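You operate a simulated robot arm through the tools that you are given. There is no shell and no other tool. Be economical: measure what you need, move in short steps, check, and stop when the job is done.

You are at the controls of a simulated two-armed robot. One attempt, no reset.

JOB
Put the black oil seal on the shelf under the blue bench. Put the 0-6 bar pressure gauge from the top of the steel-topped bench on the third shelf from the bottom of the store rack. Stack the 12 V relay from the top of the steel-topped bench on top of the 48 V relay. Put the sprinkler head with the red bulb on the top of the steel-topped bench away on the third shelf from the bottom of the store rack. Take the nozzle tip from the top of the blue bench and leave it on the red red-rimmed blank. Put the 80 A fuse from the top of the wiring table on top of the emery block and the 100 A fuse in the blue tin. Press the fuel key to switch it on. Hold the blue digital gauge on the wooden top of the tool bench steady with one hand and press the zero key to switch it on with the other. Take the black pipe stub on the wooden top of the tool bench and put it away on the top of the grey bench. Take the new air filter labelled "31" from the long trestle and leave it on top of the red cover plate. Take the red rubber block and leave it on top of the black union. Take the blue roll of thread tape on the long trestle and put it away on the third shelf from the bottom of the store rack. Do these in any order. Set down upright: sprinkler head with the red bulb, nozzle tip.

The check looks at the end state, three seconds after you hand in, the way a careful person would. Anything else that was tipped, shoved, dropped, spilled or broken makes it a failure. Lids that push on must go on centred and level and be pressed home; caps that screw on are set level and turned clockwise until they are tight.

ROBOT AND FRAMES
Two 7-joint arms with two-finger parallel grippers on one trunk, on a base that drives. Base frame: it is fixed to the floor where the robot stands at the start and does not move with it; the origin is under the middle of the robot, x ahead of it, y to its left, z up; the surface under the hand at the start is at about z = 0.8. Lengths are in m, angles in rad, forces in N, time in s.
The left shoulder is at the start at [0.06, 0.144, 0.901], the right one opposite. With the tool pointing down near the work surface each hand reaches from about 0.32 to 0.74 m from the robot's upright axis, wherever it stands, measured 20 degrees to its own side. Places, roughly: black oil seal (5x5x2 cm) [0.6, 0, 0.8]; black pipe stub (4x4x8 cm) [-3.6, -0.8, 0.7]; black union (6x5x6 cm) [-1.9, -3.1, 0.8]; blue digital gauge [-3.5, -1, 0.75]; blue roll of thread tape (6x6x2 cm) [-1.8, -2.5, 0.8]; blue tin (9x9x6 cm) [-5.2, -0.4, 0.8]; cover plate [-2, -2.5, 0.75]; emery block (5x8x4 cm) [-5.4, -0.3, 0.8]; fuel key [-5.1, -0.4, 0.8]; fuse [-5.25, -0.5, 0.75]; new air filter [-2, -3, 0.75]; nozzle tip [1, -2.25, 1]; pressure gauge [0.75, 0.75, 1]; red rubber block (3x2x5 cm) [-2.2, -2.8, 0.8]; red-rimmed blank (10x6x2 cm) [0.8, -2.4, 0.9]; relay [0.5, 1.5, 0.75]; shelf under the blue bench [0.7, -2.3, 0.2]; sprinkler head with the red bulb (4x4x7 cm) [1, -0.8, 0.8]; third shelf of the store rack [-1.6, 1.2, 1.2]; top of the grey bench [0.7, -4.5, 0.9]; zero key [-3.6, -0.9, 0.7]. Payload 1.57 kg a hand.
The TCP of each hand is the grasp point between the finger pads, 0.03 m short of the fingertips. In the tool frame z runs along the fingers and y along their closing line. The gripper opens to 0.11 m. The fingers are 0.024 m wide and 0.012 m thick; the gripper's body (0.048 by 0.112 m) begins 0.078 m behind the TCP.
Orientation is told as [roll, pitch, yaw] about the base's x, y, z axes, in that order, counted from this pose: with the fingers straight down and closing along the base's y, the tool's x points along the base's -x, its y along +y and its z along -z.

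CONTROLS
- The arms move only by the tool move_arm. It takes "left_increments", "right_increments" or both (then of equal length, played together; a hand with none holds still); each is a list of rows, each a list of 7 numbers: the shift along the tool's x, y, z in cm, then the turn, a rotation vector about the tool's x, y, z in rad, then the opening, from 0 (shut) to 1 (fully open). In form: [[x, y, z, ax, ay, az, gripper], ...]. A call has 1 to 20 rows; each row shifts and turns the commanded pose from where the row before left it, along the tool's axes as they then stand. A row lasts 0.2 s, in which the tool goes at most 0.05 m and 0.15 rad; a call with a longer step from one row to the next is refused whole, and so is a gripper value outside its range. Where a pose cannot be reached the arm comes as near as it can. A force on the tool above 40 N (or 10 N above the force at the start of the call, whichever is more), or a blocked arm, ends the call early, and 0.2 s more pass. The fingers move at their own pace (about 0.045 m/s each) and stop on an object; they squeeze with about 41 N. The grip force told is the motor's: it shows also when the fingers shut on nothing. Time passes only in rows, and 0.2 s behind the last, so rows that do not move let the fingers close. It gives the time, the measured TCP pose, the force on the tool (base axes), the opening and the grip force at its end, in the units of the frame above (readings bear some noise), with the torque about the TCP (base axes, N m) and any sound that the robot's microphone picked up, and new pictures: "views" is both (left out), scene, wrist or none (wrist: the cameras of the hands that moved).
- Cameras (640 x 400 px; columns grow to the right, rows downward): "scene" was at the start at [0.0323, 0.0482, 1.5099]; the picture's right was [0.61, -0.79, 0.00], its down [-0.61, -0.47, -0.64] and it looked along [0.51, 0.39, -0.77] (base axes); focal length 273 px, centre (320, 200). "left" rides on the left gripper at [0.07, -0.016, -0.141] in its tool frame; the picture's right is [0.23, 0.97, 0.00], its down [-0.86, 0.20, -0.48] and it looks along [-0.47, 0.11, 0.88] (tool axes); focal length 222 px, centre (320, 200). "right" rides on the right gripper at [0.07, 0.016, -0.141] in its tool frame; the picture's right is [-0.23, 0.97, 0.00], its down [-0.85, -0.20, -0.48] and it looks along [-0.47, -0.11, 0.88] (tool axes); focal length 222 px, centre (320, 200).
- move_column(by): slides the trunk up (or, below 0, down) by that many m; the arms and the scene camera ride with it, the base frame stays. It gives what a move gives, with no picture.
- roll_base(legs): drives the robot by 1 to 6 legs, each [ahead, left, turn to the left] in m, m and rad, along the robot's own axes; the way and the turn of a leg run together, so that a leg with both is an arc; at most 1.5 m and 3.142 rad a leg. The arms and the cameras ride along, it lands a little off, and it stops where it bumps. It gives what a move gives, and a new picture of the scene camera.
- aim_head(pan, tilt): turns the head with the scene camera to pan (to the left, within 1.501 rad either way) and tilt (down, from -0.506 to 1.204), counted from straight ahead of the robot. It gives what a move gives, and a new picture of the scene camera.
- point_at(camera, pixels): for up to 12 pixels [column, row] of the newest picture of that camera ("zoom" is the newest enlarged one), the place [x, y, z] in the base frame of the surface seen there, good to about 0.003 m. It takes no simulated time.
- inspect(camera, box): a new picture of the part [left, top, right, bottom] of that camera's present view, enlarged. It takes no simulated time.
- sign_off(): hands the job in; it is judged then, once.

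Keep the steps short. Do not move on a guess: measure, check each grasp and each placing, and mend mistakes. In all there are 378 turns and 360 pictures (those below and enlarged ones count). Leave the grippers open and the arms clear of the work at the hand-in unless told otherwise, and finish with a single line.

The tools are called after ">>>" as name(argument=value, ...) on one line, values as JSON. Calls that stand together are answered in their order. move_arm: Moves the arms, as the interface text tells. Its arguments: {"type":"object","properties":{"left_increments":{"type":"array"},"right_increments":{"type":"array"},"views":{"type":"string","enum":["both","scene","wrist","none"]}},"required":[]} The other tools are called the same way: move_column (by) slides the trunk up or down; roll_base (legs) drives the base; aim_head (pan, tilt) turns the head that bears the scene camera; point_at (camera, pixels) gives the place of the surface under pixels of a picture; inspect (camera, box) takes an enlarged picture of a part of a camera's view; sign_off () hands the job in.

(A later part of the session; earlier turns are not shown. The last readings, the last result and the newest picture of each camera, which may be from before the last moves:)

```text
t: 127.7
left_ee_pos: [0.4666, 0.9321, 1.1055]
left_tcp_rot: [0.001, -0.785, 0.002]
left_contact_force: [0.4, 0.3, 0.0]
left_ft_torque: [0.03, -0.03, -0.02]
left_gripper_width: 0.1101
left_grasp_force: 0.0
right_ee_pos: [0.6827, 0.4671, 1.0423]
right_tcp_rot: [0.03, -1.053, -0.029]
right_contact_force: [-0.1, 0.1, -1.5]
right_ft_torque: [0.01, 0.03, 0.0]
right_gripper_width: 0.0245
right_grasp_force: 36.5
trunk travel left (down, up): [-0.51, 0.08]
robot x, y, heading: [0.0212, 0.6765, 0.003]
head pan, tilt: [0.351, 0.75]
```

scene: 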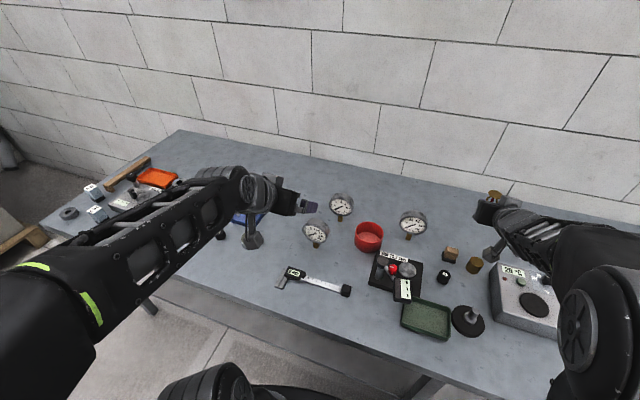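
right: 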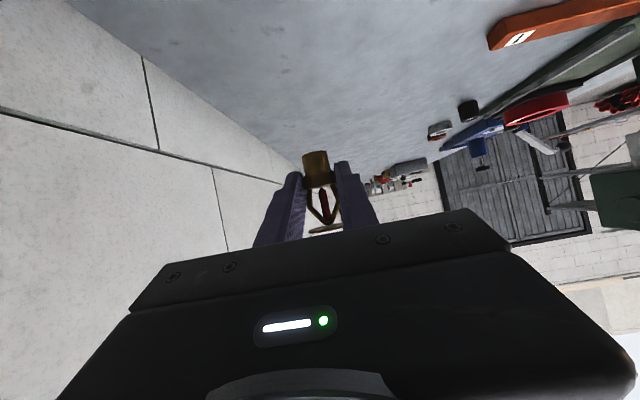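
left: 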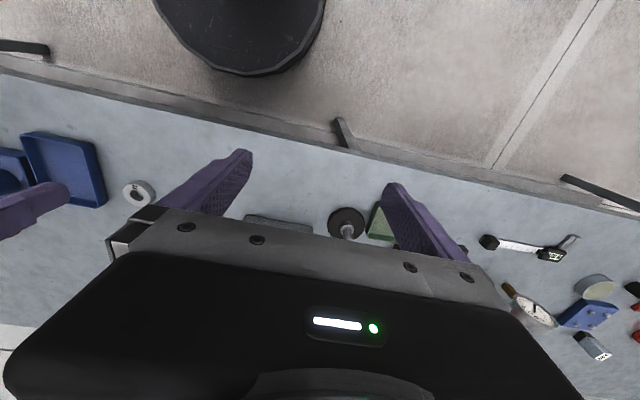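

>>> inspect(camera="scene", box=[290, 180, 390, 260])

>>> point_at(camera="scene", pixels=[[340, 206], [331, 205], [349, 206], [343, 194], [350, 198], [341, 220], [315, 231], [310, 222], [322, 220], [368, 225]])

```text
5.00 times, centred on (340, 220) of scene
```

zoom: 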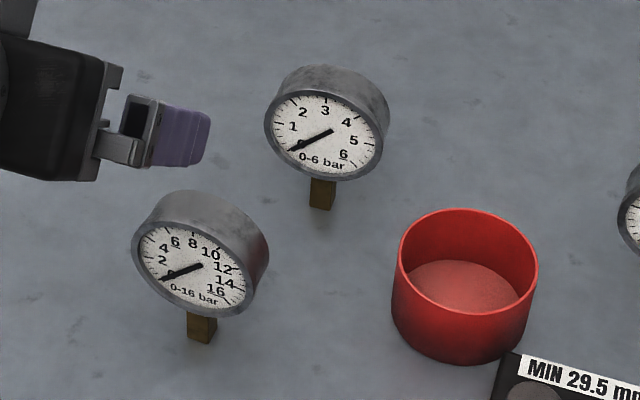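

```text
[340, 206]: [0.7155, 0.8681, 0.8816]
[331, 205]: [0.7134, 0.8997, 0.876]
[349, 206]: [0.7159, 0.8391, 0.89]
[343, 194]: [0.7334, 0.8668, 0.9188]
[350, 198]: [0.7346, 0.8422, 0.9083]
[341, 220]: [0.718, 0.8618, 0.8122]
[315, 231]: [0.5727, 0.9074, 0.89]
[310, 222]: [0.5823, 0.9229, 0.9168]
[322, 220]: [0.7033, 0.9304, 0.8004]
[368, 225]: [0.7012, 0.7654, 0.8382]
```

>>> move_arm(left_increments=[[-0.57, -1.3, 4.18, 0, 0, 0, 1], [-0.57, -1.3, 4.18, 0, 0, 0, 1], [-0.57, -1.3, 4.18, 0, 0, 0, 1], [-0.57, -1.3, 4.18, 0, 0, 0, 1], [-0.57, -1.3, 4.18, 0, 0, 0, 1], [0, 0, 0, 0, 0, 0, 1]], views="both")

```text
t: 129.1
left_ee_pos: [0.6341, 0.8679, 0.9776]
left_tcp_rot: [0.001, -0.789, 0.0]
left_contact_force: [0.4, -0.6, -0.2]
left_ft_torque: [0.04, -0.04, 0.0]
left_gripper_width: 0.1102
left_grasp_force: 0.0
right_ee_pos: [0.6821, 0.4647, 1.0427]
right_tcp_rot: [0.034, -1.054, -0.031]
right_contact_force: [0.2, -0.1, -0.7]
right_ft_torque: [0.0, -0.01, 0.03]
right_gripper_width: 0.0247
right_grasp_force: 36.1
trunk travel left (down, up): [-0.51, 0.08]
robot x, y, heading: [0.0171, 0.6786, 0.005]
head pan, tilt: [0.351, 0.75]
```

scene: 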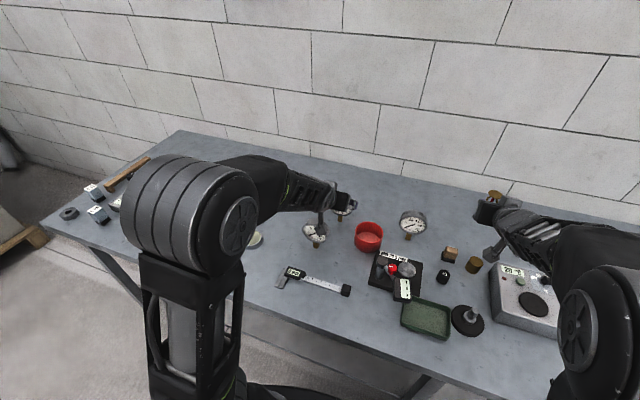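
left: 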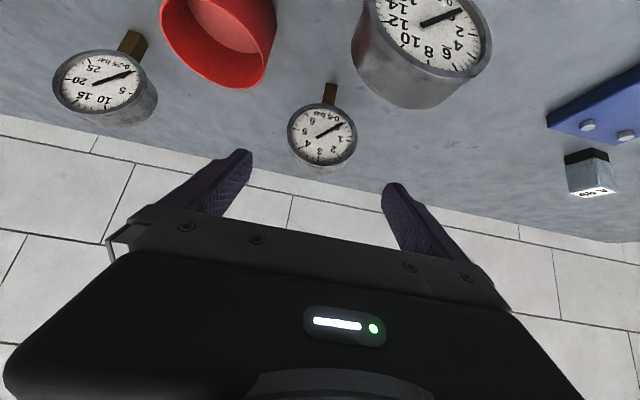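

The wrist camera block would pass close to the 0-16 gauge at this pitch, so I reduce the pitch to 0.4 rad, then approach.

>>> move_arm(left_increments=[[0, 0, 0, 0, 0.13, 0, 1], [0, 0, 0, 0, 0.13, 0, 1], [0, 0, 0, 0, 0.13, 0, 1], [-1.25, 0, 3.02, 0, 0, 0, 1], [-1.25, 0, 3.02, 0, 0, 0, 1], [0, 0, 0, 0, 0, 0, 1]], views="both")

```text
t: 130.5
left_ee_pos: [0.6797, 0.8678, 0.9309]
left_tcp_rot: [0.001, -0.398, 0.0]
left_contact_force: [0.1, -0.4, 0.0]
left_ft_torque: [-0.02, -0.02, 0.02]
left_gripper_width: 0.1101
left_grasp_force: 0.0
right_ee_pos: [0.6831, 0.4671, 1.0423]
right_tcp_rot: [0.03, -1.052, -0.028]
right_contact_force: [-0.1, -0.7, -0.4]
right_ft_torque: [-0.01, 0.04, 0.0]
right_gripper_width: 0.0247
right_grasp_force: 36.5
trunk travel left (down, up): [-0.51, 0.08]
robot x, y, heading: [0.0216, 0.6797, -0.001]
head pan, tilt: [0.351, 0.75]
```

scene: 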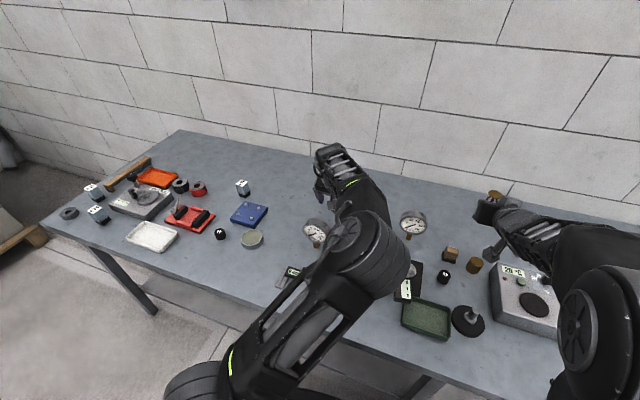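
left: 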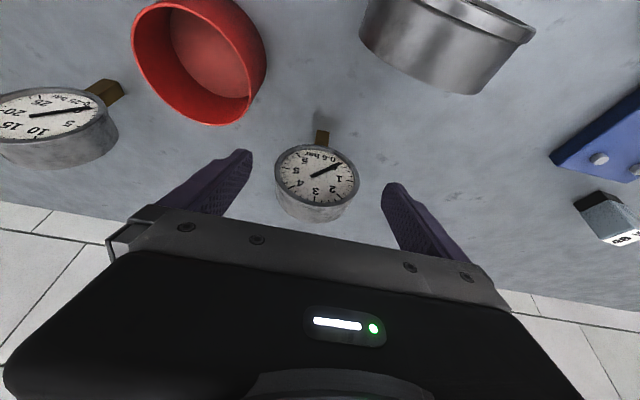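

>>> move_arm(left_increments=[[-1.3, -0.05, 3.0, 0, 0, 0, 1], [-1.3, -0.05, 3.0, 0, 0, 0, 1], [0, 0, 0, 0, 0, 0, 1], [0, 0, 0, 0, 0, 0, 0.5], [0, 0, 0, 0, 0, 0, 0.5], [0, 0, 0, 0, 0, 0, 0.5], [0, 0, 0, 0, 0, 0, 0.5]], views="wrist")

```text
t: 132.1
left_ee_pos: [0.6829, 0.8642, 0.9252]
left_tcp_rot: [0.0, -0.396, 0.002]
left_contact_force: [0.1, -0.3, -0.4]
left_ft_torque: [0.0, 0.01, -0.03]
left_gripper_width: 0.0547
left_grasp_force: 0.0
left hand out of reach, approached as far as the arm can: row 1, 2
right_ee_pos: [0.6832, 0.4679, 1.0417]
right_tcp_rot: [0.03, -1.052, -0.029]
right_contact_force: [0.6, 0.3, -0.8]
right_ft_torque: [-0.03, 0.0, -0.02]
right_gripper_width: 0.0245
right_grasp_force: 35.8
trunk travel left (down, up): [-0.51, 0.08]
robot x, y, heading: [0.02, 0.6753, -0.001]
head pan, tilt: [0.351, 0.75]
```

left: 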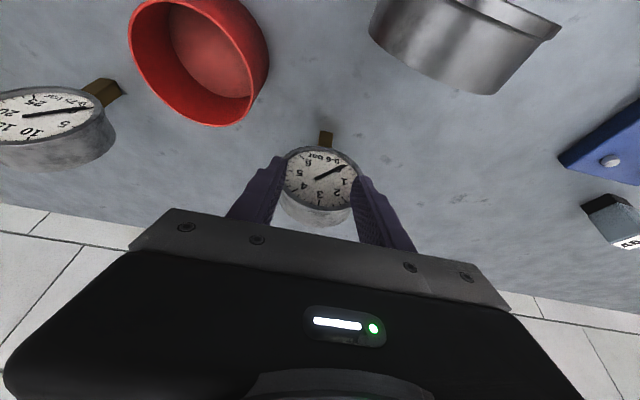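

Out of reach there; nothing was gripped. Open, and move the base 4 cm forward.

>>> move_arm(left_increments=[[0, 0, 0, 0, 0, 0, 1], [0, 0, 0, 0, 0, 0, 1], [0, 0, 0, 0, 0, 0, 1], [0, 0, 0, 0, 0, 0, 1], [0, 0, -3, 0, 0, 0, 1]], views="none")

>>> roll_base(legs=[[0.045, 0, 0]])

```text
t: 133.3
left_ee_pos: [0.6728, 0.8635, 0.952]
left_tcp_rot: [0.0, -0.397, 0.003]
left_contact_force: [-0.2, -0.4, 0.7]
left_ft_torque: [0.01, -0.04, -0.03]
left_gripper_width: 0.1102
left_grasp_force: 0.0
right_ee_pos: [0.6829, 0.4673, 1.0403]
right_tcp_rot: [0.029, -1.055, -0.03]
right_contact_force: [0.5, -0.2, -0.5]
right_ft_torque: [0.01, 0.0, -0.03]
right_gripper_width: 0.0248
right_grasp_force: 36.2
trunk travel left (down, up): [-0.51, 0.08]
robot x, y, heading: [0.0205, 0.6738, 0.004]
head pan, tilt: [0.351, 0.75]
```

```text
t: 134.2
left_ee_pos: [0.7201, 0.8657, 0.9503]
left_tcp_rot: [-0.001, -0.395, 0.002]
left_contact_force: [0.4, 0.2, 0.3]
left_ft_torque: [0.01, 0.0, 0.0]
left_gripper_width: 0.11
left_grasp_force: 0.0
right_ee_pos: [0.7304, 0.4666, 1.0411]
right_tcp_rot: [0.031, -1.05, -0.031]
right_contact_force: [0.8, 0.3, -0.9]
right_ft_torque: [0.01, 0.0, -0.02]
right_gripper_width: 0.0243
right_grasp_force: 36.0
trunk travel left (down, up): [-0.51, 0.08]
robot x, y, heading: [0.0647, 0.6741, -0.006]
head pan, tilt: [0.351, 0.75]
```

scene: 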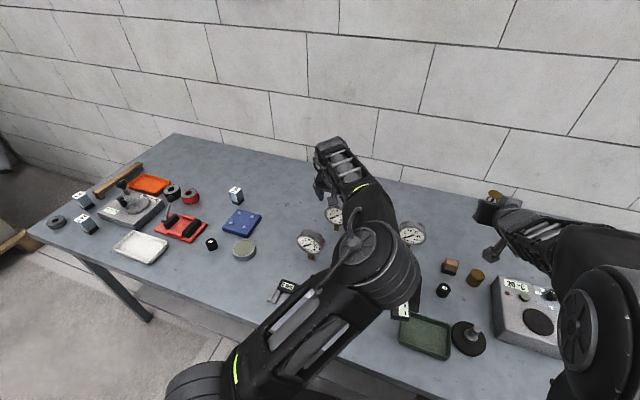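

>>> move_arm(left_increments=[[0.9, 0.05, 2.5, 0, 0, 0, 1], [0.9, 0.05, 2.5, 0, 0, 0, 1], [0.05, 0, 1.1, 0, 0, 0, 1], [0, 0, 0, 0, 0, 0, 1]], views="wrist")

```text
t: 135.2
left_ee_pos: [0.7226, 0.866, 0.9007]
left_tcp_rot: [0.0, -0.396, 0.0]
left_contact_force: [0.4, 0.1, 0.9]
left_ft_torque: [-0.03, 0.02, -0.01]
left_gripper_width: 0.1098
left_grasp_force: 0.1
left hand out of reach, approached as far as the arm can: row 3
right_ee_pos: [0.7278, 0.4658, 1.0411]
right_tcp_rot: [0.03, -1.052, -0.03]
right_contact_force: [0.1, 0.4, -1.5]
right_ft_torque: [-0.01, 0.01, -0.01]
right_gripper_width: 0.0247
right_grasp_force: 36.1
trunk travel left (down, up): [-0.51, 0.08]
robot x, y, heading: [0.0661, 0.6793, -0.0]
head pan, tilt: [0.351, 0.75]
```

left: 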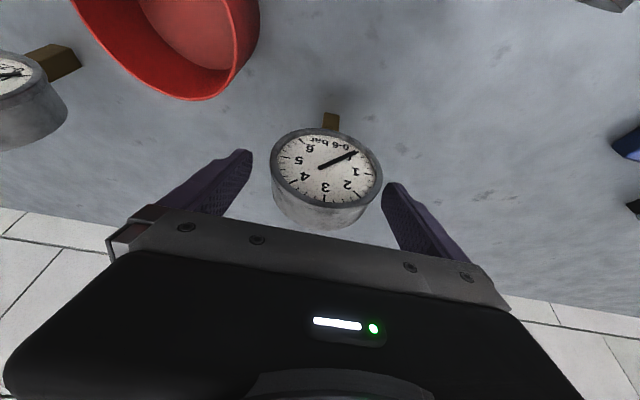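

Pads cover the dial's equator (z 0.886) from here. Close.

>>> move_arm(left_increments=[[0, 0, 0, 0, 0, 0, 0.4], [0, 0, 0, 0, 0, 0, 0.4], [0, 0, 0, 0, 0, 0, 0.4], [0, 0, 0, 0, 0, 0, 0.4], [-0.78, 0, -1.84, 0, 0, 0, 0.4], [-1.17, 0, -2.76, 0, 0, 0, 0.4], [-1.17, 0, -2.76, 0, 0, 0, 0.4], [-1.17, 0, -2.76, 0, 0, 0, 0.4], [-1.17, 0, -2.76, 0, 0, 0, 0.4]], views="both")

```text
t: 137.2
left_ee_pos: [0.7212, 0.8642, 1.0395]
left_tcp_rot: [0.0, -0.397, 0.002]
left_contact_force: [0.7, -0.3, -1.8]
left_ft_torque: [0.03, -0.02, -0.04]
left_gripper_width: 0.0756
left_grasp_force: 40.8
right_ee_pos: [0.729, 0.4672, 1.0419]
right_tcp_rot: [0.029, -1.053, -0.03]
right_contact_force: [-0.7, 0.7, -0.9]
right_ft_torque: [-0.02, 0.0, -0.02]
right_gripper_width: 0.0246
right_grasp_force: 35.8
trunk travel left (down, up): [-0.51, 0.08]
robot x, y, heading: [0.0644, 0.6749, 0.006]
head pan, tilt: [0.351, 0.75]
```

scene: 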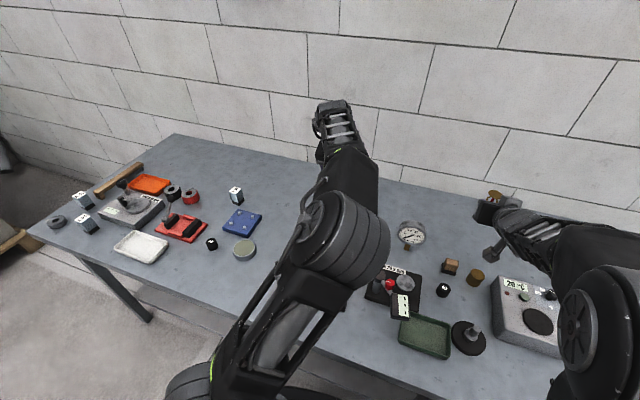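
left: 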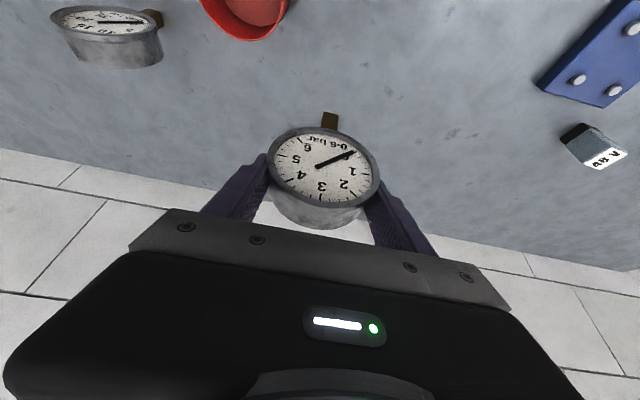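

Gauge held (stem bottom 0.10 m below TCP). Back away and turn to face the rack.

>>> roll_base(legs=[[-0.6, 0, 0], [0, 0, 1.57], [0, 0, 1.57]])

>>> aim_head(pan=-0.5, tilt=0.3)

```text
t: 148.2
left_ee_pos: [-1.1999, 0.4914, 1.0387]
left_tcp_rot: [0.0, -0.396, 3.135]
left_contact_force: [-0.4, 0.1, -1.5]
left_ft_torque: [0.0, -0.01, 0.01]
left_gripper_width: 0.0754
left_grasp_force: 41.2
right_ee_pos: [-1.2034, 0.8889, 1.0425]
right_tcp_rot: [0.03, -1.054, 3.107]
right_contact_force: [0.1, 0.1, 0.1]
right_ft_torque: [-0.02, -0.01, -0.04]
right_gripper_width: 0.0244
right_grasp_force: 36.5
trunk travel left (down, up): [-0.51, 0.08]
robot x, y, heading: [-0.5399, 0.6741, 3.133]
head pan, tilt: [0.351, 0.75]
```

scene: 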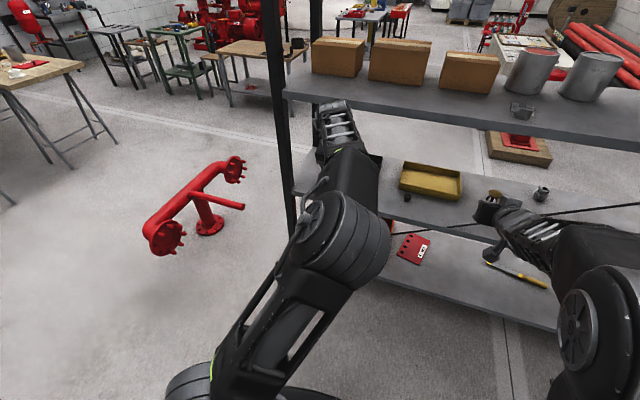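

```text
t: 149.4
left_ee_pos: [-1.2001, 0.492, 1.0381]
left_tcp_rot: [0.0, -0.397, 3.136]
left_contact_force: [0.5, -0.5, -2.0]
left_ft_torque: [0.02, -0.01, -0.02]
left_gripper_width: 0.0753
left_grasp_force: 41.2
right_ee_pos: [-1.2032, 0.8889, 1.042]
right_tcp_rot: [0.029, -1.053, 3.108]
right_contact_force: [0.5, -1.2, -0.6]
right_ft_torque: [0.02, -0.04, 0.04]
right_gripper_width: 0.0246
right_grasp_force: 36.4
trunk travel left (down, up): [-0.51, 0.08]
robot x, y, heading: [-0.5429, 0.6736, 3.141]
head pan, tilt: [-0.499, 0.3]
```

scene: 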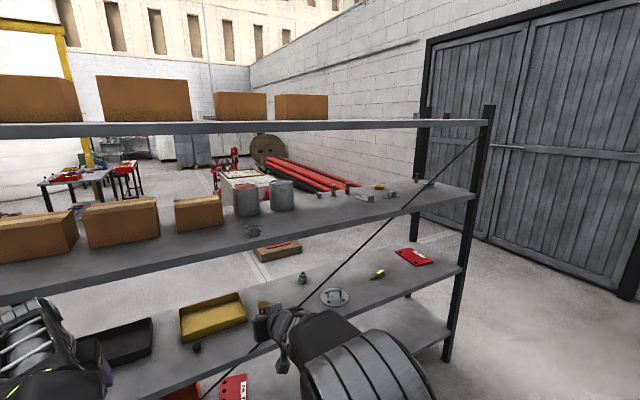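

>>> inspect(camera="scene", box=[180, 100, 500, 300])

>>> point_at(camera="scene", pixels=[[430, 183], [400, 210], [340, 264], [300, 230], [350, 212], [250, 230], [320, 200], [480, 150], [440, 185], [300, 128], [360, 235], [250, 254]])

```text
2.00 times, centred on (340, 200) of scene
```

zoom: 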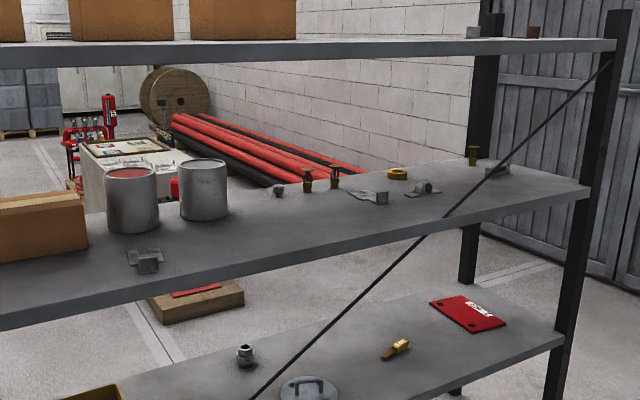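

```text
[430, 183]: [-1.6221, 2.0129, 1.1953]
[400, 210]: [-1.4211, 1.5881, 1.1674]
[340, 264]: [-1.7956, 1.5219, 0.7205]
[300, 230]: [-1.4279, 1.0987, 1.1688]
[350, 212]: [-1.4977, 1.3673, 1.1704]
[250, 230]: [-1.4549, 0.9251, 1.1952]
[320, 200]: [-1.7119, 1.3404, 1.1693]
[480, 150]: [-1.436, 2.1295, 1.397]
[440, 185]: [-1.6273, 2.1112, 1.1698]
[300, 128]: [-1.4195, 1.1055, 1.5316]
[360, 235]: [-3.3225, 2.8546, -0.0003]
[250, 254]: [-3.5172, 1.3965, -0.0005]
```

Third shelf at z≈1.170, front edge x≈−1.42, fourth shelf underside ≈1.51; a diagonal brace sits on the front plane further right (y>1.6). Clear front strip for y 1.0–1.5. Raise the trunk, strafe right and raise both hands.

>>> move_column(by=0.079)

>>> roll_base(legs=[[0, -0.56, 0]])

>>> move_arm(left_increments=[[-1.56, 0, -3.68, 0, 0, 0, 0.4], [-1.56, 0, -3.68, 0, 0, 0, 0.4], [-1.56, 0, -3.68, 0, 0, 0, 0.4], [-1.56, 0, -3.68, 0, 0, 0, 0.4], [-0.8, 0, -1.8, 0, 0, 0, 0.4]], right_increments=[[-2.6, 0, -1.48, 0, 0, 0, 0.05], [-2.6, 0, -1.48, 0, 0, 0, 0.05], [-2.6, 0, -1.48, 0, 0, 0, 0.05], [-2.6, 0, -1.48, 0, 0, 0, 0.05], [0, 0, 0, 0, 0, 0, 0.05]], views="none")

>>> aim_head(pan=0.0, tilt=0.4)

```text
t: 150.6
left_ee_pos: [-1.2004, 0.4925, 1.1163]
left_tcp_rot: [0.0, -0.399, 3.136]
left_contact_force: [0.2, -0.2, -2.5]
left_ft_torque: [-0.01, 0.0, 0.0]
left_gripper_width: 0.0754
left_grasp_force: 41.3
right_ee_pos: [-1.2032, 0.8893, 1.1198]
right_tcp_rot: [0.03, -1.051, 3.104]
right_contact_force: [0.9, -0.2, -0.9]
right_ft_torque: [-0.03, 0.0, -0.02]
right_gripper_width: 0.0245
right_grasp_force: 36.0
trunk travel left (down, up): [-0.589, 0.001]
robot x, y, heading: [-0.5395, 0.6757, 3.139]
head pan, tilt: [-0.499, 0.3]
```

```text
t: 153.7
left_ee_pos: [-1.1978, 1.0411, 1.1182]
left_tcp_rot: [0.0, -0.397, 3.137]
left_contact_force: [0.0, -0.3, -1.9]
left_ft_torque: [-0.01, -0.03, 0.01]
left_gripper_width: 0.0753
left_grasp_force: 41.4
right_ee_pos: [-1.2026, 1.4399, 1.1201]
right_tcp_rot: [0.032, -1.051, 3.106]
right_contact_force: [-0.3, 0.3, -0.3]
right_ft_torque: [-0.04, 0.01, 0.04]
right_gripper_width: 0.0244
right_grasp_force: 36.8
trunk travel left (down, up): [-0.589, 0.001]
robot x, y, heading: [-0.5383, 1.2238, 3.135]
head pan, tilt: [-0.499, 0.3]
```

scene: 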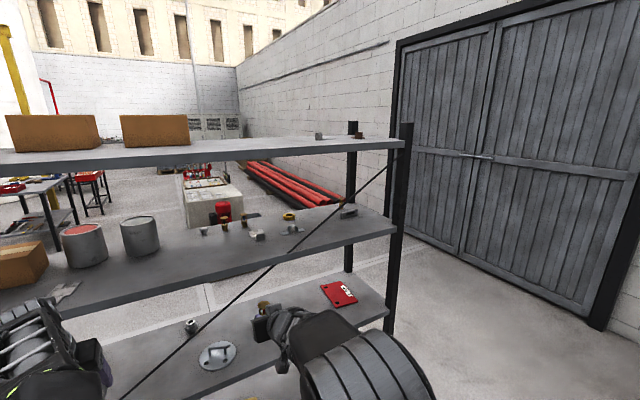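

```text
t: 154.9
left_ee_pos: [-1.1751, 1.0456, 1.2842]
left_tcp_rot: [0.002, -0.399, 3.136]
left_contact_force: [0.3, 1.0, -2.7]
left_ft_torque: [0.01, -0.01, 0.0]
left_gripper_width: 0.0755
left_grasp_force: 41.2
left hand out of reach, approached as far as the arm can: row 3, 4, 5
right_ee_pos: [-1.2022, 1.4418, 1.2418]
right_tcp_rot: [0.03, -1.052, 3.105]
right_contact_force: [0.0, 0.6, -0.6]
right_ft_torque: [0.0, 0.0, 0.02]
right_gripper_width: 0.0246
right_grasp_force: 35.9
trunk travel left (down, up): [-0.589, 0.001]
robot x, y, heading: [-0.5408, 1.2256, 3.13]
head pan, tilt: [-0.499, 0.3]
```

```text
t: 155.9
left_ee_pos: [-1.1733, 1.045, 1.2842]
left_tcp_rot: [0.0, -0.4, 3.136]
left_contact_force: [-0.7, -0.7, -1.8]
left_ft_torque: [0.0, -0.02, 0.0]
left_gripper_width: 0.0756
left_grasp_force: 41.0
right_ee_pos: [-1.2015, 1.4408, 1.241]
right_tcp_rot: [0.029, -1.051, 3.107]
right_contact_force: [-0.9, 0.4, -0.6]
right_ft_torque: [0.02, 0.0, -0.04]
right_gripper_width: 0.0245
right_grasp_force: 36.7
trunk travel left (down, up): [-0.589, 0.001]
robot x, y, heading: [-0.54, 1.2239, 3.136]
head pan, tilt: [0.0, 0.4]
```

scene: 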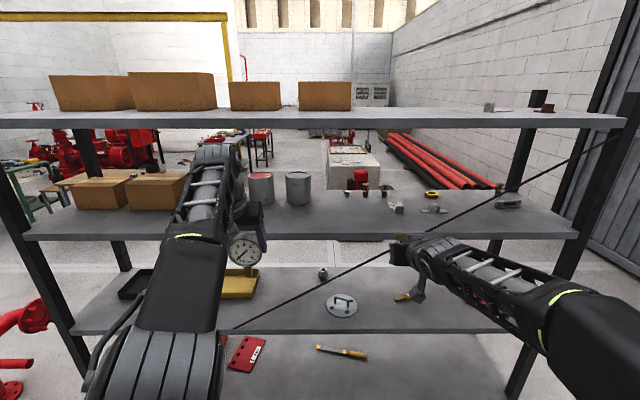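

>>> point_at(camera="scene", pixels=[[150, 120], [300, 122], [300, 238], [150, 234], [215, 150], [215, 165], [245, 215], [240, 205], [430, 238], [350, 220], [265, 215], [243, 246]])

>>> inspect(camera="scene", box=[170, 130, 330, 280])

```text
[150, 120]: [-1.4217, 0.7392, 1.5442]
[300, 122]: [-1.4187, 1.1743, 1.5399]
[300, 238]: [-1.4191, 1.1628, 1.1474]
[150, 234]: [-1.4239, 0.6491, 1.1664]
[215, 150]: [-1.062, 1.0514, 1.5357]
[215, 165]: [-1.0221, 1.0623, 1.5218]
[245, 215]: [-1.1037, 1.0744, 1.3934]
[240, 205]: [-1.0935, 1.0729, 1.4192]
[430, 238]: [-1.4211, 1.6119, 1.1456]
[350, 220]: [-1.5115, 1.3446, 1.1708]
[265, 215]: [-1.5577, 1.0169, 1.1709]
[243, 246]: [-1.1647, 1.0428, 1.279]
```

```text
2.67 times, centred on (250, 205) of scene
```

zoom: 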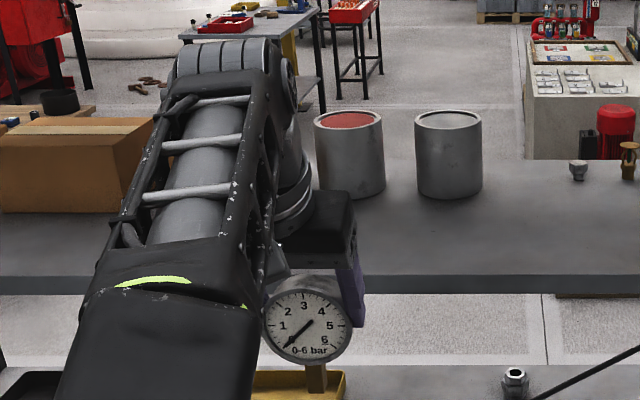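

Clearances check out. Shift the right hand 5 cm left (away from the brace) and drive forward 0.27 m.

>>> move_arm(right_increments=[[0, 2.5, 0, 0, 0, 0, 0.05], [0, 2.5, 0, 0, 0, 0, 0.05]], views="none")

>>> roll_base(legs=[[0.27, 0, 0]])

```text
t: 156.5
left_ee_pos: [-1.1742, 1.0442, 1.2822]
left_tcp_rot: [0.001, -0.399, 3.138]
left_contact_force: [-0.4, 0.5, -1.9]
left_ft_torque: [0.03, 0.01, -0.02]
left_gripper_width: 0.0754
left_grasp_force: 41.0
right_ee_pos: [-1.2013, 1.3904, 1.2423]
right_tcp_rot: [0.03, -1.052, 3.105]
right_contact_force: [0.4, -0.1, -1.1]
right_ft_torque: [0.0, 0.0, -0.02]
right_gripper_width: 0.0243
right_grasp_force: 36.3
trunk travel left (down, up): [-0.589, 0.001]
robot x, y, heading: [-0.5402, 1.2275, 3.138]
head pan, tilt: [0.0, 0.4]
```

```text
t: 158.4
left_ee_pos: [-1.4441, 1.0476, 1.2825]
left_tcp_rot: [0.0, -0.398, 3.133]
left_contact_force: [0.4, -0.7, -2.6]
left_ft_torque: [0.0, 0.01, -0.02]
left_gripper_width: 0.0753
left_grasp_force: 41.3
right_ee_pos: [-1.4713, 1.3946, 1.2423]
right_tcp_rot: [0.031, -1.051, 3.104]
right_contact_force: [0.2, 0.1, -0.7]
right_ft_torque: [0.02, -0.05, -0.01]
right_gripper_width: 0.0243
right_grasp_force: 36.2
trunk travel left (down, up): [-0.589, 0.001]
robot x, y, heading: [-0.805, 1.2274, 3.135]
head pan, tilt: [0.0, 0.4]
```

scene: 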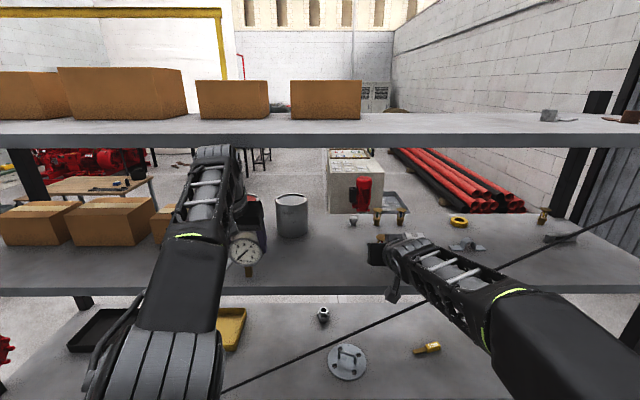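

Lower the sprinkler: 3.6 cm, then small steps watching the force.

>>> move_arm(right_increments=[[1.56, 0, 0.89, 0, 0, 0, 0.05], [1.56, 0, 0.89, 0, 0, 0, 0.05], [0, 0, 0, 0, 0, 0, 0.05]], views="wrist")

```text
t: 159.2
left_ee_pos: [-1.4423, 1.0476, 1.2838]
left_tcp_rot: [-0.001, -0.399, 3.135]
left_contact_force: [-0.3, -0.2, -1.9]
left_ft_torque: [-0.02, 0.01, -0.03]
left_gripper_width: 0.0756
left_grasp_force: 41.1
right_ee_pos: [-1.4704, 1.3944, 1.2062]
right_tcp_rot: [0.031, -1.052, 3.104]
right_contact_force: [-0.5, 0.4, -0.5]
right_ft_torque: [0.02, -0.02, 0.02]
right_gripper_width: 0.0243
right_grasp_force: 36.3
trunk travel left (down, up): [-0.589, 0.001]
robot x, y, heading: [-0.8089, 1.2223, 3.13]
head pan, tilt: [0.0, 0.4]
```

right: 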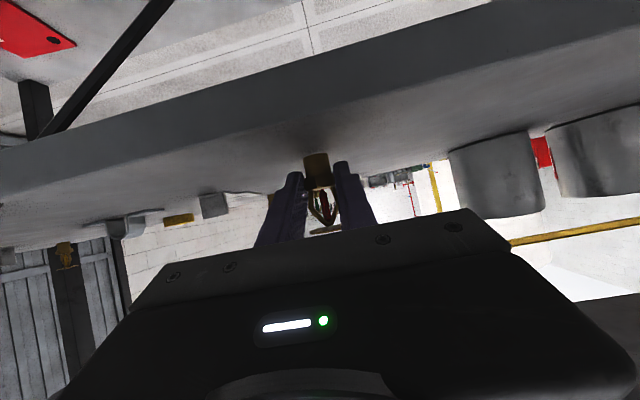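

>>> move_arm(right_increments=[[0.087, 0, 0.05, 0, 0, 0, 0.05], [0.087, 0, 0.05, 0, 0, 0, 0.05], [0.087, 0, 0.05, 0, 0, 0, 0.05], [0, 0, 0, 0, 0, 0, 0.05]], views="none")

>>> inspect(camera="right", box=[230, 90, 410, 240])

```text
t: 160.2
left_ee_pos: [-1.4439, 1.0481, 1.284]
left_tcp_rot: [0.0, -0.399, 3.134]
left_contact_force: [0.4, 0.9, -2.2]
left_ft_torque: [0.02, -0.01, -0.05]
left_gripper_width: 0.0754
left_grasp_force: 40.6
right_ee_pos: [-1.4699, 1.3935, 1.2027]
right_tcp_rot: [0.03, -1.053, 3.104]
right_contact_force: [0.1, 0.1, -0.8]
right_ft_torque: [0.03, 0.0, -0.02]
right_gripper_width: 0.0246
right_grasp_force: 36.1
trunk travel left (down, up): [-0.589, 0.001]
robot x, y, heading: [-0.8061, 1.2227, 3.142]
head pan, tilt: [0.0, 0.4]
```

```text
2.67 times, centred on (320, 165) of right
```

zoom: 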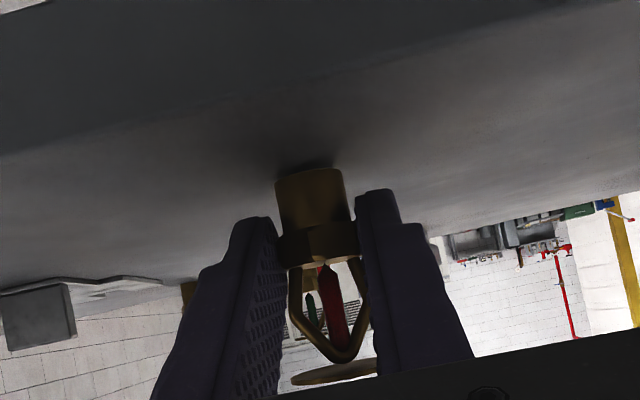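

>>> move_arm(right_increments=[[0.087, 0, 0.05, 0, 0, 0, 0.05], [0.087, 0, 0.05, 0, 0, 0, 0.05], [0, 0, 0, 0, 0, 0, 0.05]], views="none")

```text
t: 161.0
left_ee_pos: [-1.4431, 1.0487, 1.284]
left_tcp_rot: [0.001, -0.398, 3.134]
left_contact_force: [-0.1, -0.6, -2.0]
left_ft_torque: [0.0, -0.03, 0.04]
left_gripper_width: 0.0755
left_grasp_force: 41.1
right_ee_pos: [-1.4705, 1.3933, 1.2008]
right_tcp_rot: [0.031, -1.054, 3.103]
right_contact_force: [0.2, -0.4, 0.4]
right_ft_torque: [-0.02, 0.0, 0.0]
right_gripper_width: 0.0244
right_grasp_force: 35.9
trunk travel left (down, up): [-0.589, 0.001]
robot x, y, heading: [-0.8076, 1.2268, 3.135]
head pan, tilt: [0.0, 0.4]
```

>>> move_arm(right_increments=[[0.087, 0, 0.05, 0, 0, 0, 0.05], [0, 0, 0, 0, 0, 0, 0.2], [0, 0, 0, 0, 0, 0, 0.4], [0, 0, 0, 0, 0, 0, 0.5], [0, 0, 0, 0, 0, 0, 0.5], [1.0, 0, -1.74, 0, 0, 0, 0.5], [1.5, 0, -2.6, 0, 0, 0, 0.5], [1.5, 0, -2.6, 0, 0, 0, 0.5], [0, 0, 0, 0, 0, 0, 0.5]], views="both")

>>> inspect(camera="right", box=[230, 90, 410, 240])

```text
t: 163.0
left_ee_pos: [-1.4439, 1.0489, 1.2826]
left_tcp_rot: [-0.001, -0.399, 3.133]
left_contact_force: [-0.6, 0.0, -1.8]
left_ft_torque: [-0.01, -0.01, -0.01]
left_gripper_width: 0.0755
left_grasp_force: 41.1
right_ee_pos: [-1.3909, 1.3942, 1.1979]
right_tcp_rot: [0.03, -1.052, 3.103]
right_contact_force: [0.2, 0.1, 0.4]
right_ft_torque: [-0.01, 0.03, 0.01]
right_gripper_width: 0.0546
right_grasp_force: 0.0
trunk travel left (down, up): [-0.589, 0.001]
robot x, y, heading: [-0.81, 1.223, 3.135]
head pan, tilt: [0.0, 0.4]
```

scene: 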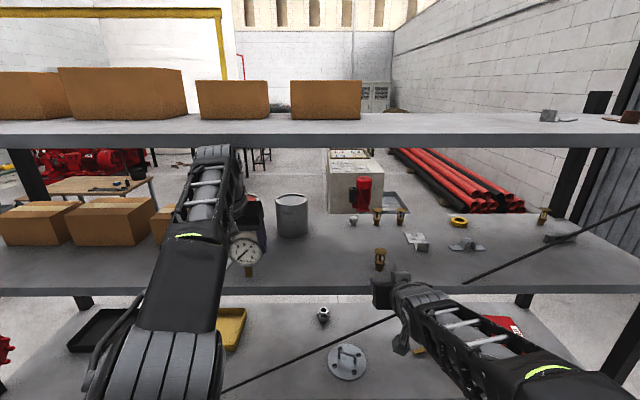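
right: 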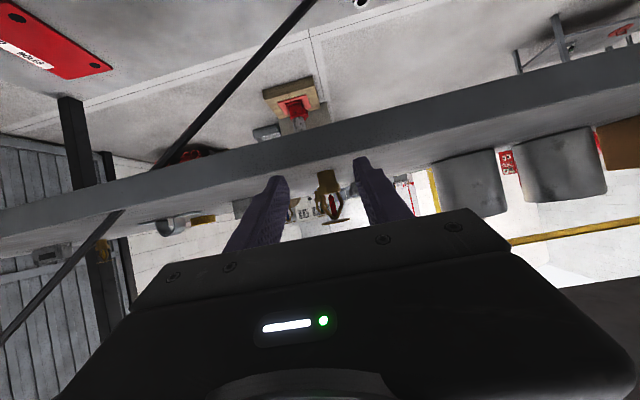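

```text
2.67 times, centred on (320, 165) of right
```

zoom: 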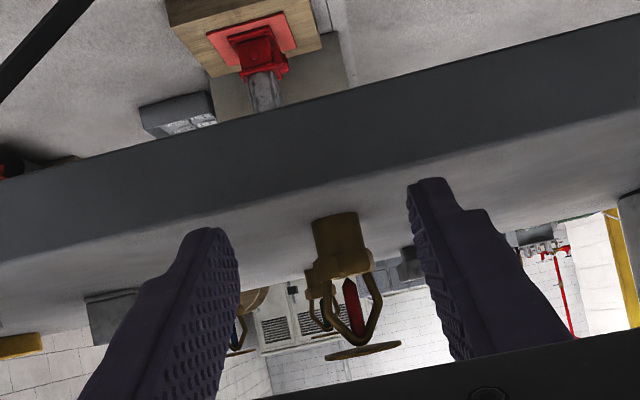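

Sprinkler stands upright. Now the gauge: check its stem height against the shelf.

>>> inspect(camera="scene", box=[205, 220, 295, 300])

>>> point_at(camera="scene", pixels=[[249, 268], [249, 275], [243, 247], [262, 280], [280, 285]])

```text
5.00 times, centred on (250, 260) of scene
```

zoom: 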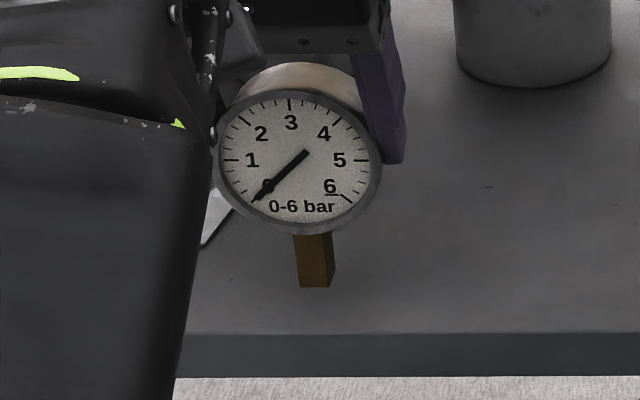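

```text
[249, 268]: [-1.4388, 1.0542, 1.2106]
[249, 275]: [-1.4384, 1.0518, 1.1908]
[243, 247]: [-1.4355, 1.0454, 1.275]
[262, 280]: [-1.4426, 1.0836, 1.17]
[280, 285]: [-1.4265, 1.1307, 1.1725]
```

>>> move_arm(left_increments=[[-1.1, 0, 0.47, 0, 0, 0, 0.4], [0.35, 0, 0.83, 0, 0, 0, 0.4], [0, 0, 0, 0, 0, 0, 0.4]], views="none")

>>> inspect(camera="scene", box=[205, 220, 295, 300])

```text
t: 163.8
left_ee_pos: [-1.4492, 1.049, 1.2714]
left_tcp_rot: [-0.001, -0.4, 3.134]
left_contact_force: [0.1, 0.4, -2.5]
left_ft_torque: [0.0, -0.05, -0.02]
left_gripper_width: 0.0752
left_grasp_force: 40.6
left hand out of reach, approached as far as the arm can: row 1
right_ee_pos: [-1.3895, 1.3927, 1.1998]
right_tcp_rot: [0.028, -1.053, 3.104]
right_contact_force: [-0.6, -0.3, 1.1]
right_ft_torque: [0.0, -0.01, 0.04]
right_gripper_width: 0.0552
right_grasp_force: 0.0
trunk travel left (down, up): [-0.589, 0.001]
robot x, y, heading: [-0.8093, 1.226, 3.136]
head pan, tilt: [0.0, 0.4]
```

```text
5.00 times, centred on (250, 260) of scene
```

zoom: 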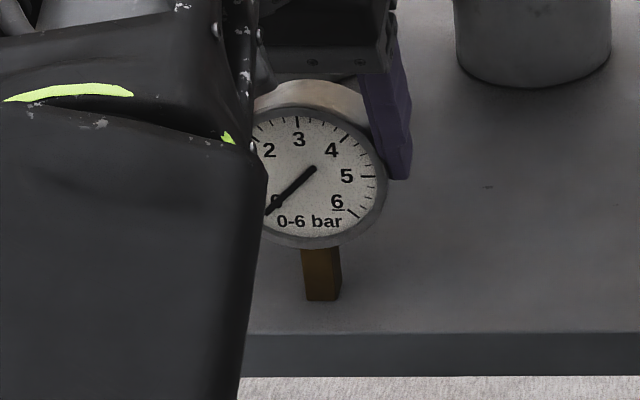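

>>> roll_base(legs=[[0.014, 0, 0]])

>>> move_arm(left_increments=[[0.04, 0, 0.092, 0, 0, 0, 0.4], [0, 0, 0, 0, 0, 0, 0.4]], views="none")

```text
t: 164.5
left_ee_pos: [-1.4642, 1.0484, 1.2709]
left_tcp_rot: [0.001, -0.399, 3.136]
left_contact_force: [2.9, -1.0, 4.1]
left_ft_torque: [0.04, -0.28, -0.01]
left_gripper_width: 0.0755
left_grasp_force: 41.0
right_ee_pos: [-1.4047, 1.3928, 1.1994]
right_tcp_rot: [0.031, -1.051, 3.103]
right_contact_force: [-0.8, 0.1, -0.6]
right_ft_torque: [0.0, 0.0, 0.02]
right_gripper_width: 0.0552
right_grasp_force: 0.0
trunk travel left (down, up): [-0.589, 0.001]
robot x, y, heading: [-0.8194, 1.2249, 3.136]
head pan, tilt: [0.0, 0.4]
```

scene: 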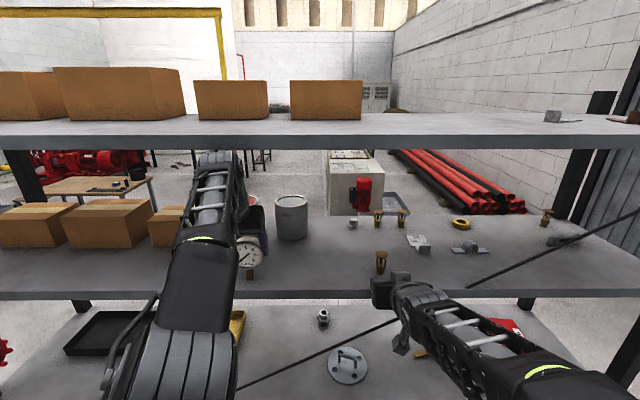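

```text
t: 165.1
left_ee_pos: [-1.4632, 1.0498, 1.2694]
left_tcp_rot: [0.0, -0.403, 3.135]
left_contact_force: [0.9, -0.9, 4.6]
left_ft_torque: [-0.02, 0.0, -0.03]
left_gripper_width: 0.0755
left_grasp_force: 40.6
right_ee_pos: [-1.4038, 1.393, 1.1996]
right_tcp_rot: [0.03, -1.053, 3.103]
right_contact_force: [-0.8, -0.3, 0.5]
right_ft_torque: [-0.03, -0.01, -0.04]
right_gripper_width: 0.0547
right_grasp_force: 0.0
trunk travel left (down, up): [-0.589, 0.001]
robot x, y, heading: [-0.8212, 1.2254, 3.138]
head pan, tilt: [0.0, 0.4]
```

It was touching while I rolled. Lift 4 mm and check whether it is still upright.

>>> move_arm(left_increments=[[-0.16, 0, -0.37, 0, 0, 0, 0.4], [0, 0, 0, 0, 0, 0, 0.4]], views="wrist")

>>> inspect(camera="scene", box=[205, 220, 295, 300])

>>> point_at(camera="scene", pixels=[[251, 268], [252, 272], [252, 276], [248, 244], [250, 258], [249, 239]])

```text
t: 165.7
left_ee_pos: [-1.463, 1.0491, 1.2729]
left_tcp_rot: [0.0, -0.401, 3.135]
left_contact_force: [-0.4, 0.4, -1.7]
left_ft_torque: [0.02, -0.02, -0.05]
left_gripper_width: 0.0754
left_grasp_force: 40.8
right_ee_pos: [-1.4036, 1.3936, 1.1994]
right_tcp_rot: [0.029, -1.054, 3.103]
right_contact_force: [0.1, 0.5, -0.8]
right_ft_torque: [0.02, -0.02, -0.01]
right_gripper_width: 0.0549
right_grasp_force: 0.1
trunk travel left (down, up): [-0.589, 0.001]
robot x, y, heading: [-0.8221, 1.2273, 3.133]
head pan, tilt: [0.0, 0.4]
```

left: 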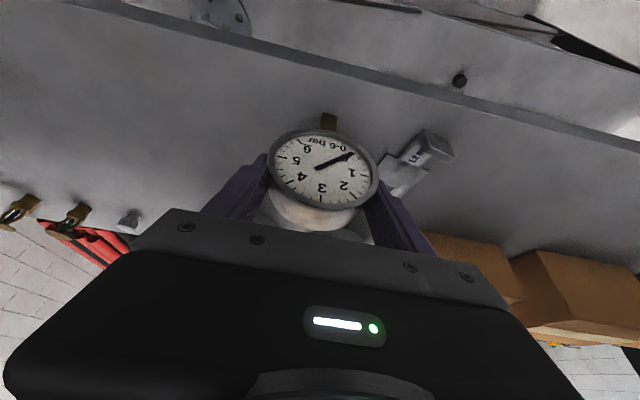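

```text
5.00 times, centred on (250, 260) of scene
```

zoom: 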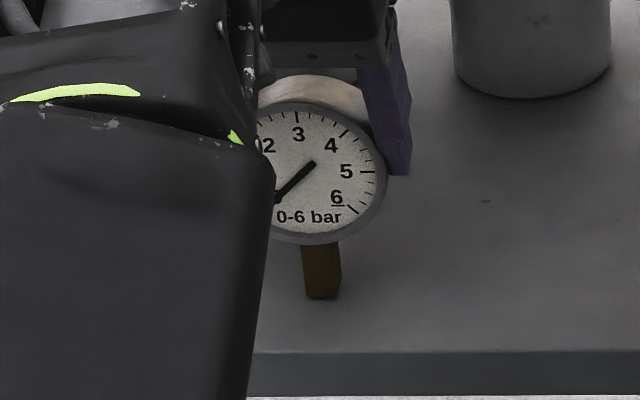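

```text
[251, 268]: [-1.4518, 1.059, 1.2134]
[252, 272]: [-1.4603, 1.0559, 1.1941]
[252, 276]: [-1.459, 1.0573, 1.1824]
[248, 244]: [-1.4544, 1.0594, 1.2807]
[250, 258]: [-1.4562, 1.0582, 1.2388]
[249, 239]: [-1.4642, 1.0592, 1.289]
```

Still vertical. Lower to contact, release and withdraw horizontally.

>>> move_arm(left_increments=[[0.047, 0, 0.11, 0, 0, 0, 0.4], [0.039, 0, 0.092, 0, 0, 0, 0.4], [0, 0, 0, 0, 0, 0, 0.4]], views="none")

```text
t: 166.5
left_ee_pos: [-1.4618, 1.0494, 1.2711]
left_tcp_rot: [0.002, -0.4, 3.135]
left_contact_force: [-0.2, 0.7, -2.6]
left_ft_torque: [0.03, -0.03, -0.02]
left_gripper_width: 0.0755
left_grasp_force: 41.0
right_ee_pos: [-1.403, 1.3928, 1.2005]
right_tcp_rot: [0.031, -1.052, 3.105]
right_contact_force: [0.2, -0.4, -0.5]
right_ft_torque: [-0.02, -0.01, 0.01]
right_gripper_width: 0.0547
right_grasp_force: 0.0
trunk travel left (down, up): [-0.589, 0.001]
robot x, y, heading: [-0.8221, 1.2249, 3.139]
head pan, tilt: [0.0, 0.4]
```

>>> move_arm(left_increments=[[0.039, 0, 0.092, 0, 0, 0, 0.4], [0, 0, 0, 0, 0, 0, 0.4]], views="none")

```text
t: 167.1
left_ee_pos: [-1.4624, 1.0486, 1.2711]
left_tcp_rot: [-0.002, -0.402, 3.135]
left_contact_force: [0.1, -0.8, -3.5]
left_ft_torque: [-0.03, 0.02, 0.01]
left_gripper_width: 0.0755
left_grasp_force: 40.9
right_ee_pos: [-1.404, 1.3928, 1.1997]
right_tcp_rot: [0.027, -1.053, 3.104]
right_contact_force: [-0.5, -0.1, 0.3]
right_ft_torque: [0.04, 0.02, 0.03]
right_gripper_width: 0.0551
right_grasp_force: 0.1
trunk travel left (down, up): [-0.589, 0.001]
robot x, y, heading: [-0.8211, 1.2251, 3.138]
head pan, tilt: [0.0, 0.4]
```

>>> move_arm(left_increments=[[0.039, 0, 0.092, 0, 0, 0, 0.4], [0.02, 0, 0.046, 0, 0, 0, 0.4], [0, 0, 0, 0, 0, 0, 0.4]], views="none")

```text
t: 167.9
left_ee_pos: [-1.4621, 1.0491, 1.2705]
left_tcp_rot: [0.0, -0.402, 3.133]
left_contact_force: [-0.7, 0.3, 6.2]
left_ft_torque: [0.06, 0.03, -0.01]
left_gripper_width: 0.0754
left_grasp_force: 40.8
right_ee_pos: [-1.4039, 1.3938, 1.2004]
right_tcp_rot: [0.029, -1.052, 3.103]
right_contact_force: [0.2, -0.5, 0.5]
right_ft_torque: [-0.03, 0.01, 0.0]
right_gripper_width: 0.0551
right_grasp_force: 0.1
trunk travel left (down, up): [-0.589, 0.001]
robot x, y, heading: [-0.8248, 1.2284, 3.133]
head pan, tilt: [0.0, 0.4]
```

>>> move_arm(left_increments=[[0, 0, 0, 0, 0, 0, 0.75], [0, 0, 0, 0, 0, 0, 0.98], [0, 0, 0, 0, 0, 0, 0.98], [0, 0, 0, 0, 0, 0, 0.98], [2.7, 0, -1.2, 0, 0, 0, 0.98], [2.7, 0, -1.2, 0, 0, 0, 0.98], [2.7, 0, -1.2, 0, 0, 0, 0.98]], views="wrist")

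>>> roll_base(legs=[[-0.3, 0, 0]])

```text
t: 169.5
left_ee_pos: [-1.372, 1.049, 1.2714]
left_tcp_rot: [0.001, -0.403, 3.135]
left_contact_force: [-0.1, 0.4, -0.4]
left_ft_torque: [-0.03, 0.06, 0.02]
left_gripper_width: 0.1077
left_grasp_force: 0.1
right_ee_pos: [-1.4027, 1.3923, 1.2002]
right_tcp_rot: [0.029, -1.055, 3.104]
right_contact_force: [0.5, -1.1, -0.1]
right_ft_torque: [-0.01, -0.02, -0.01]
right_gripper_width: 0.0551
right_grasp_force: 0.1
trunk travel left (down, up): [-0.589, 0.001]
robot x, y, heading: [-0.8247, 1.2209, 3.134]
head pan, tilt: [0.0, 0.4]
```

left: 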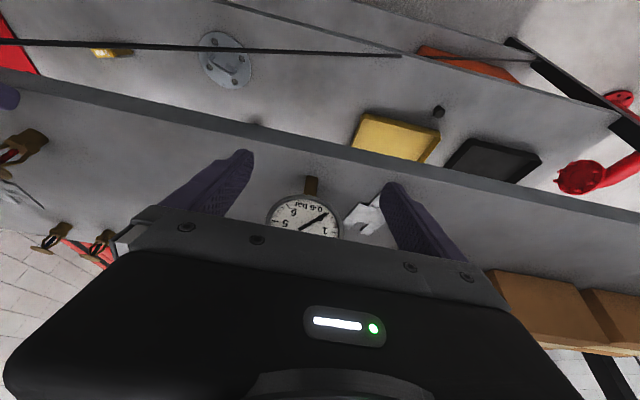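

```text
t: 171.6
left_ee_pos: [-1.0764, 1.0481, 1.2712]
left_tcp_rot: [-0.001, -0.402, 3.129]
left_contact_force: [0.4, -0.4, 0.3]
left_ft_torque: [-0.03, 0.03, -0.02]
left_gripper_width: 0.1074
left_grasp_force: 0.1
right_ee_pos: [-1.1037, 1.3927, 1.201]
right_tcp_rot: [0.028, -1.053, 3.101]
right_contact_force: [0.4, 0.1, 0.2]
right_ft_torque: [-0.01, -0.03, 0.0]
right_gripper_width: 0.0551
right_grasp_force: 0.0
trunk travel left (down, up): [-0.589, 0.001]
robot x, y, heading: [-0.5257, 1.2246, 3.132]
head pan, tilt: [0.0, 0.4]
```

scene: 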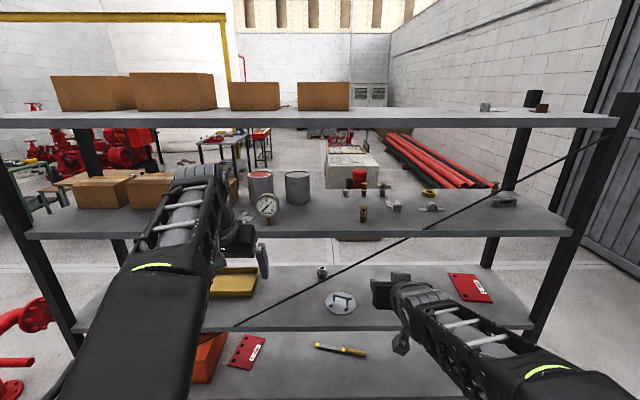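

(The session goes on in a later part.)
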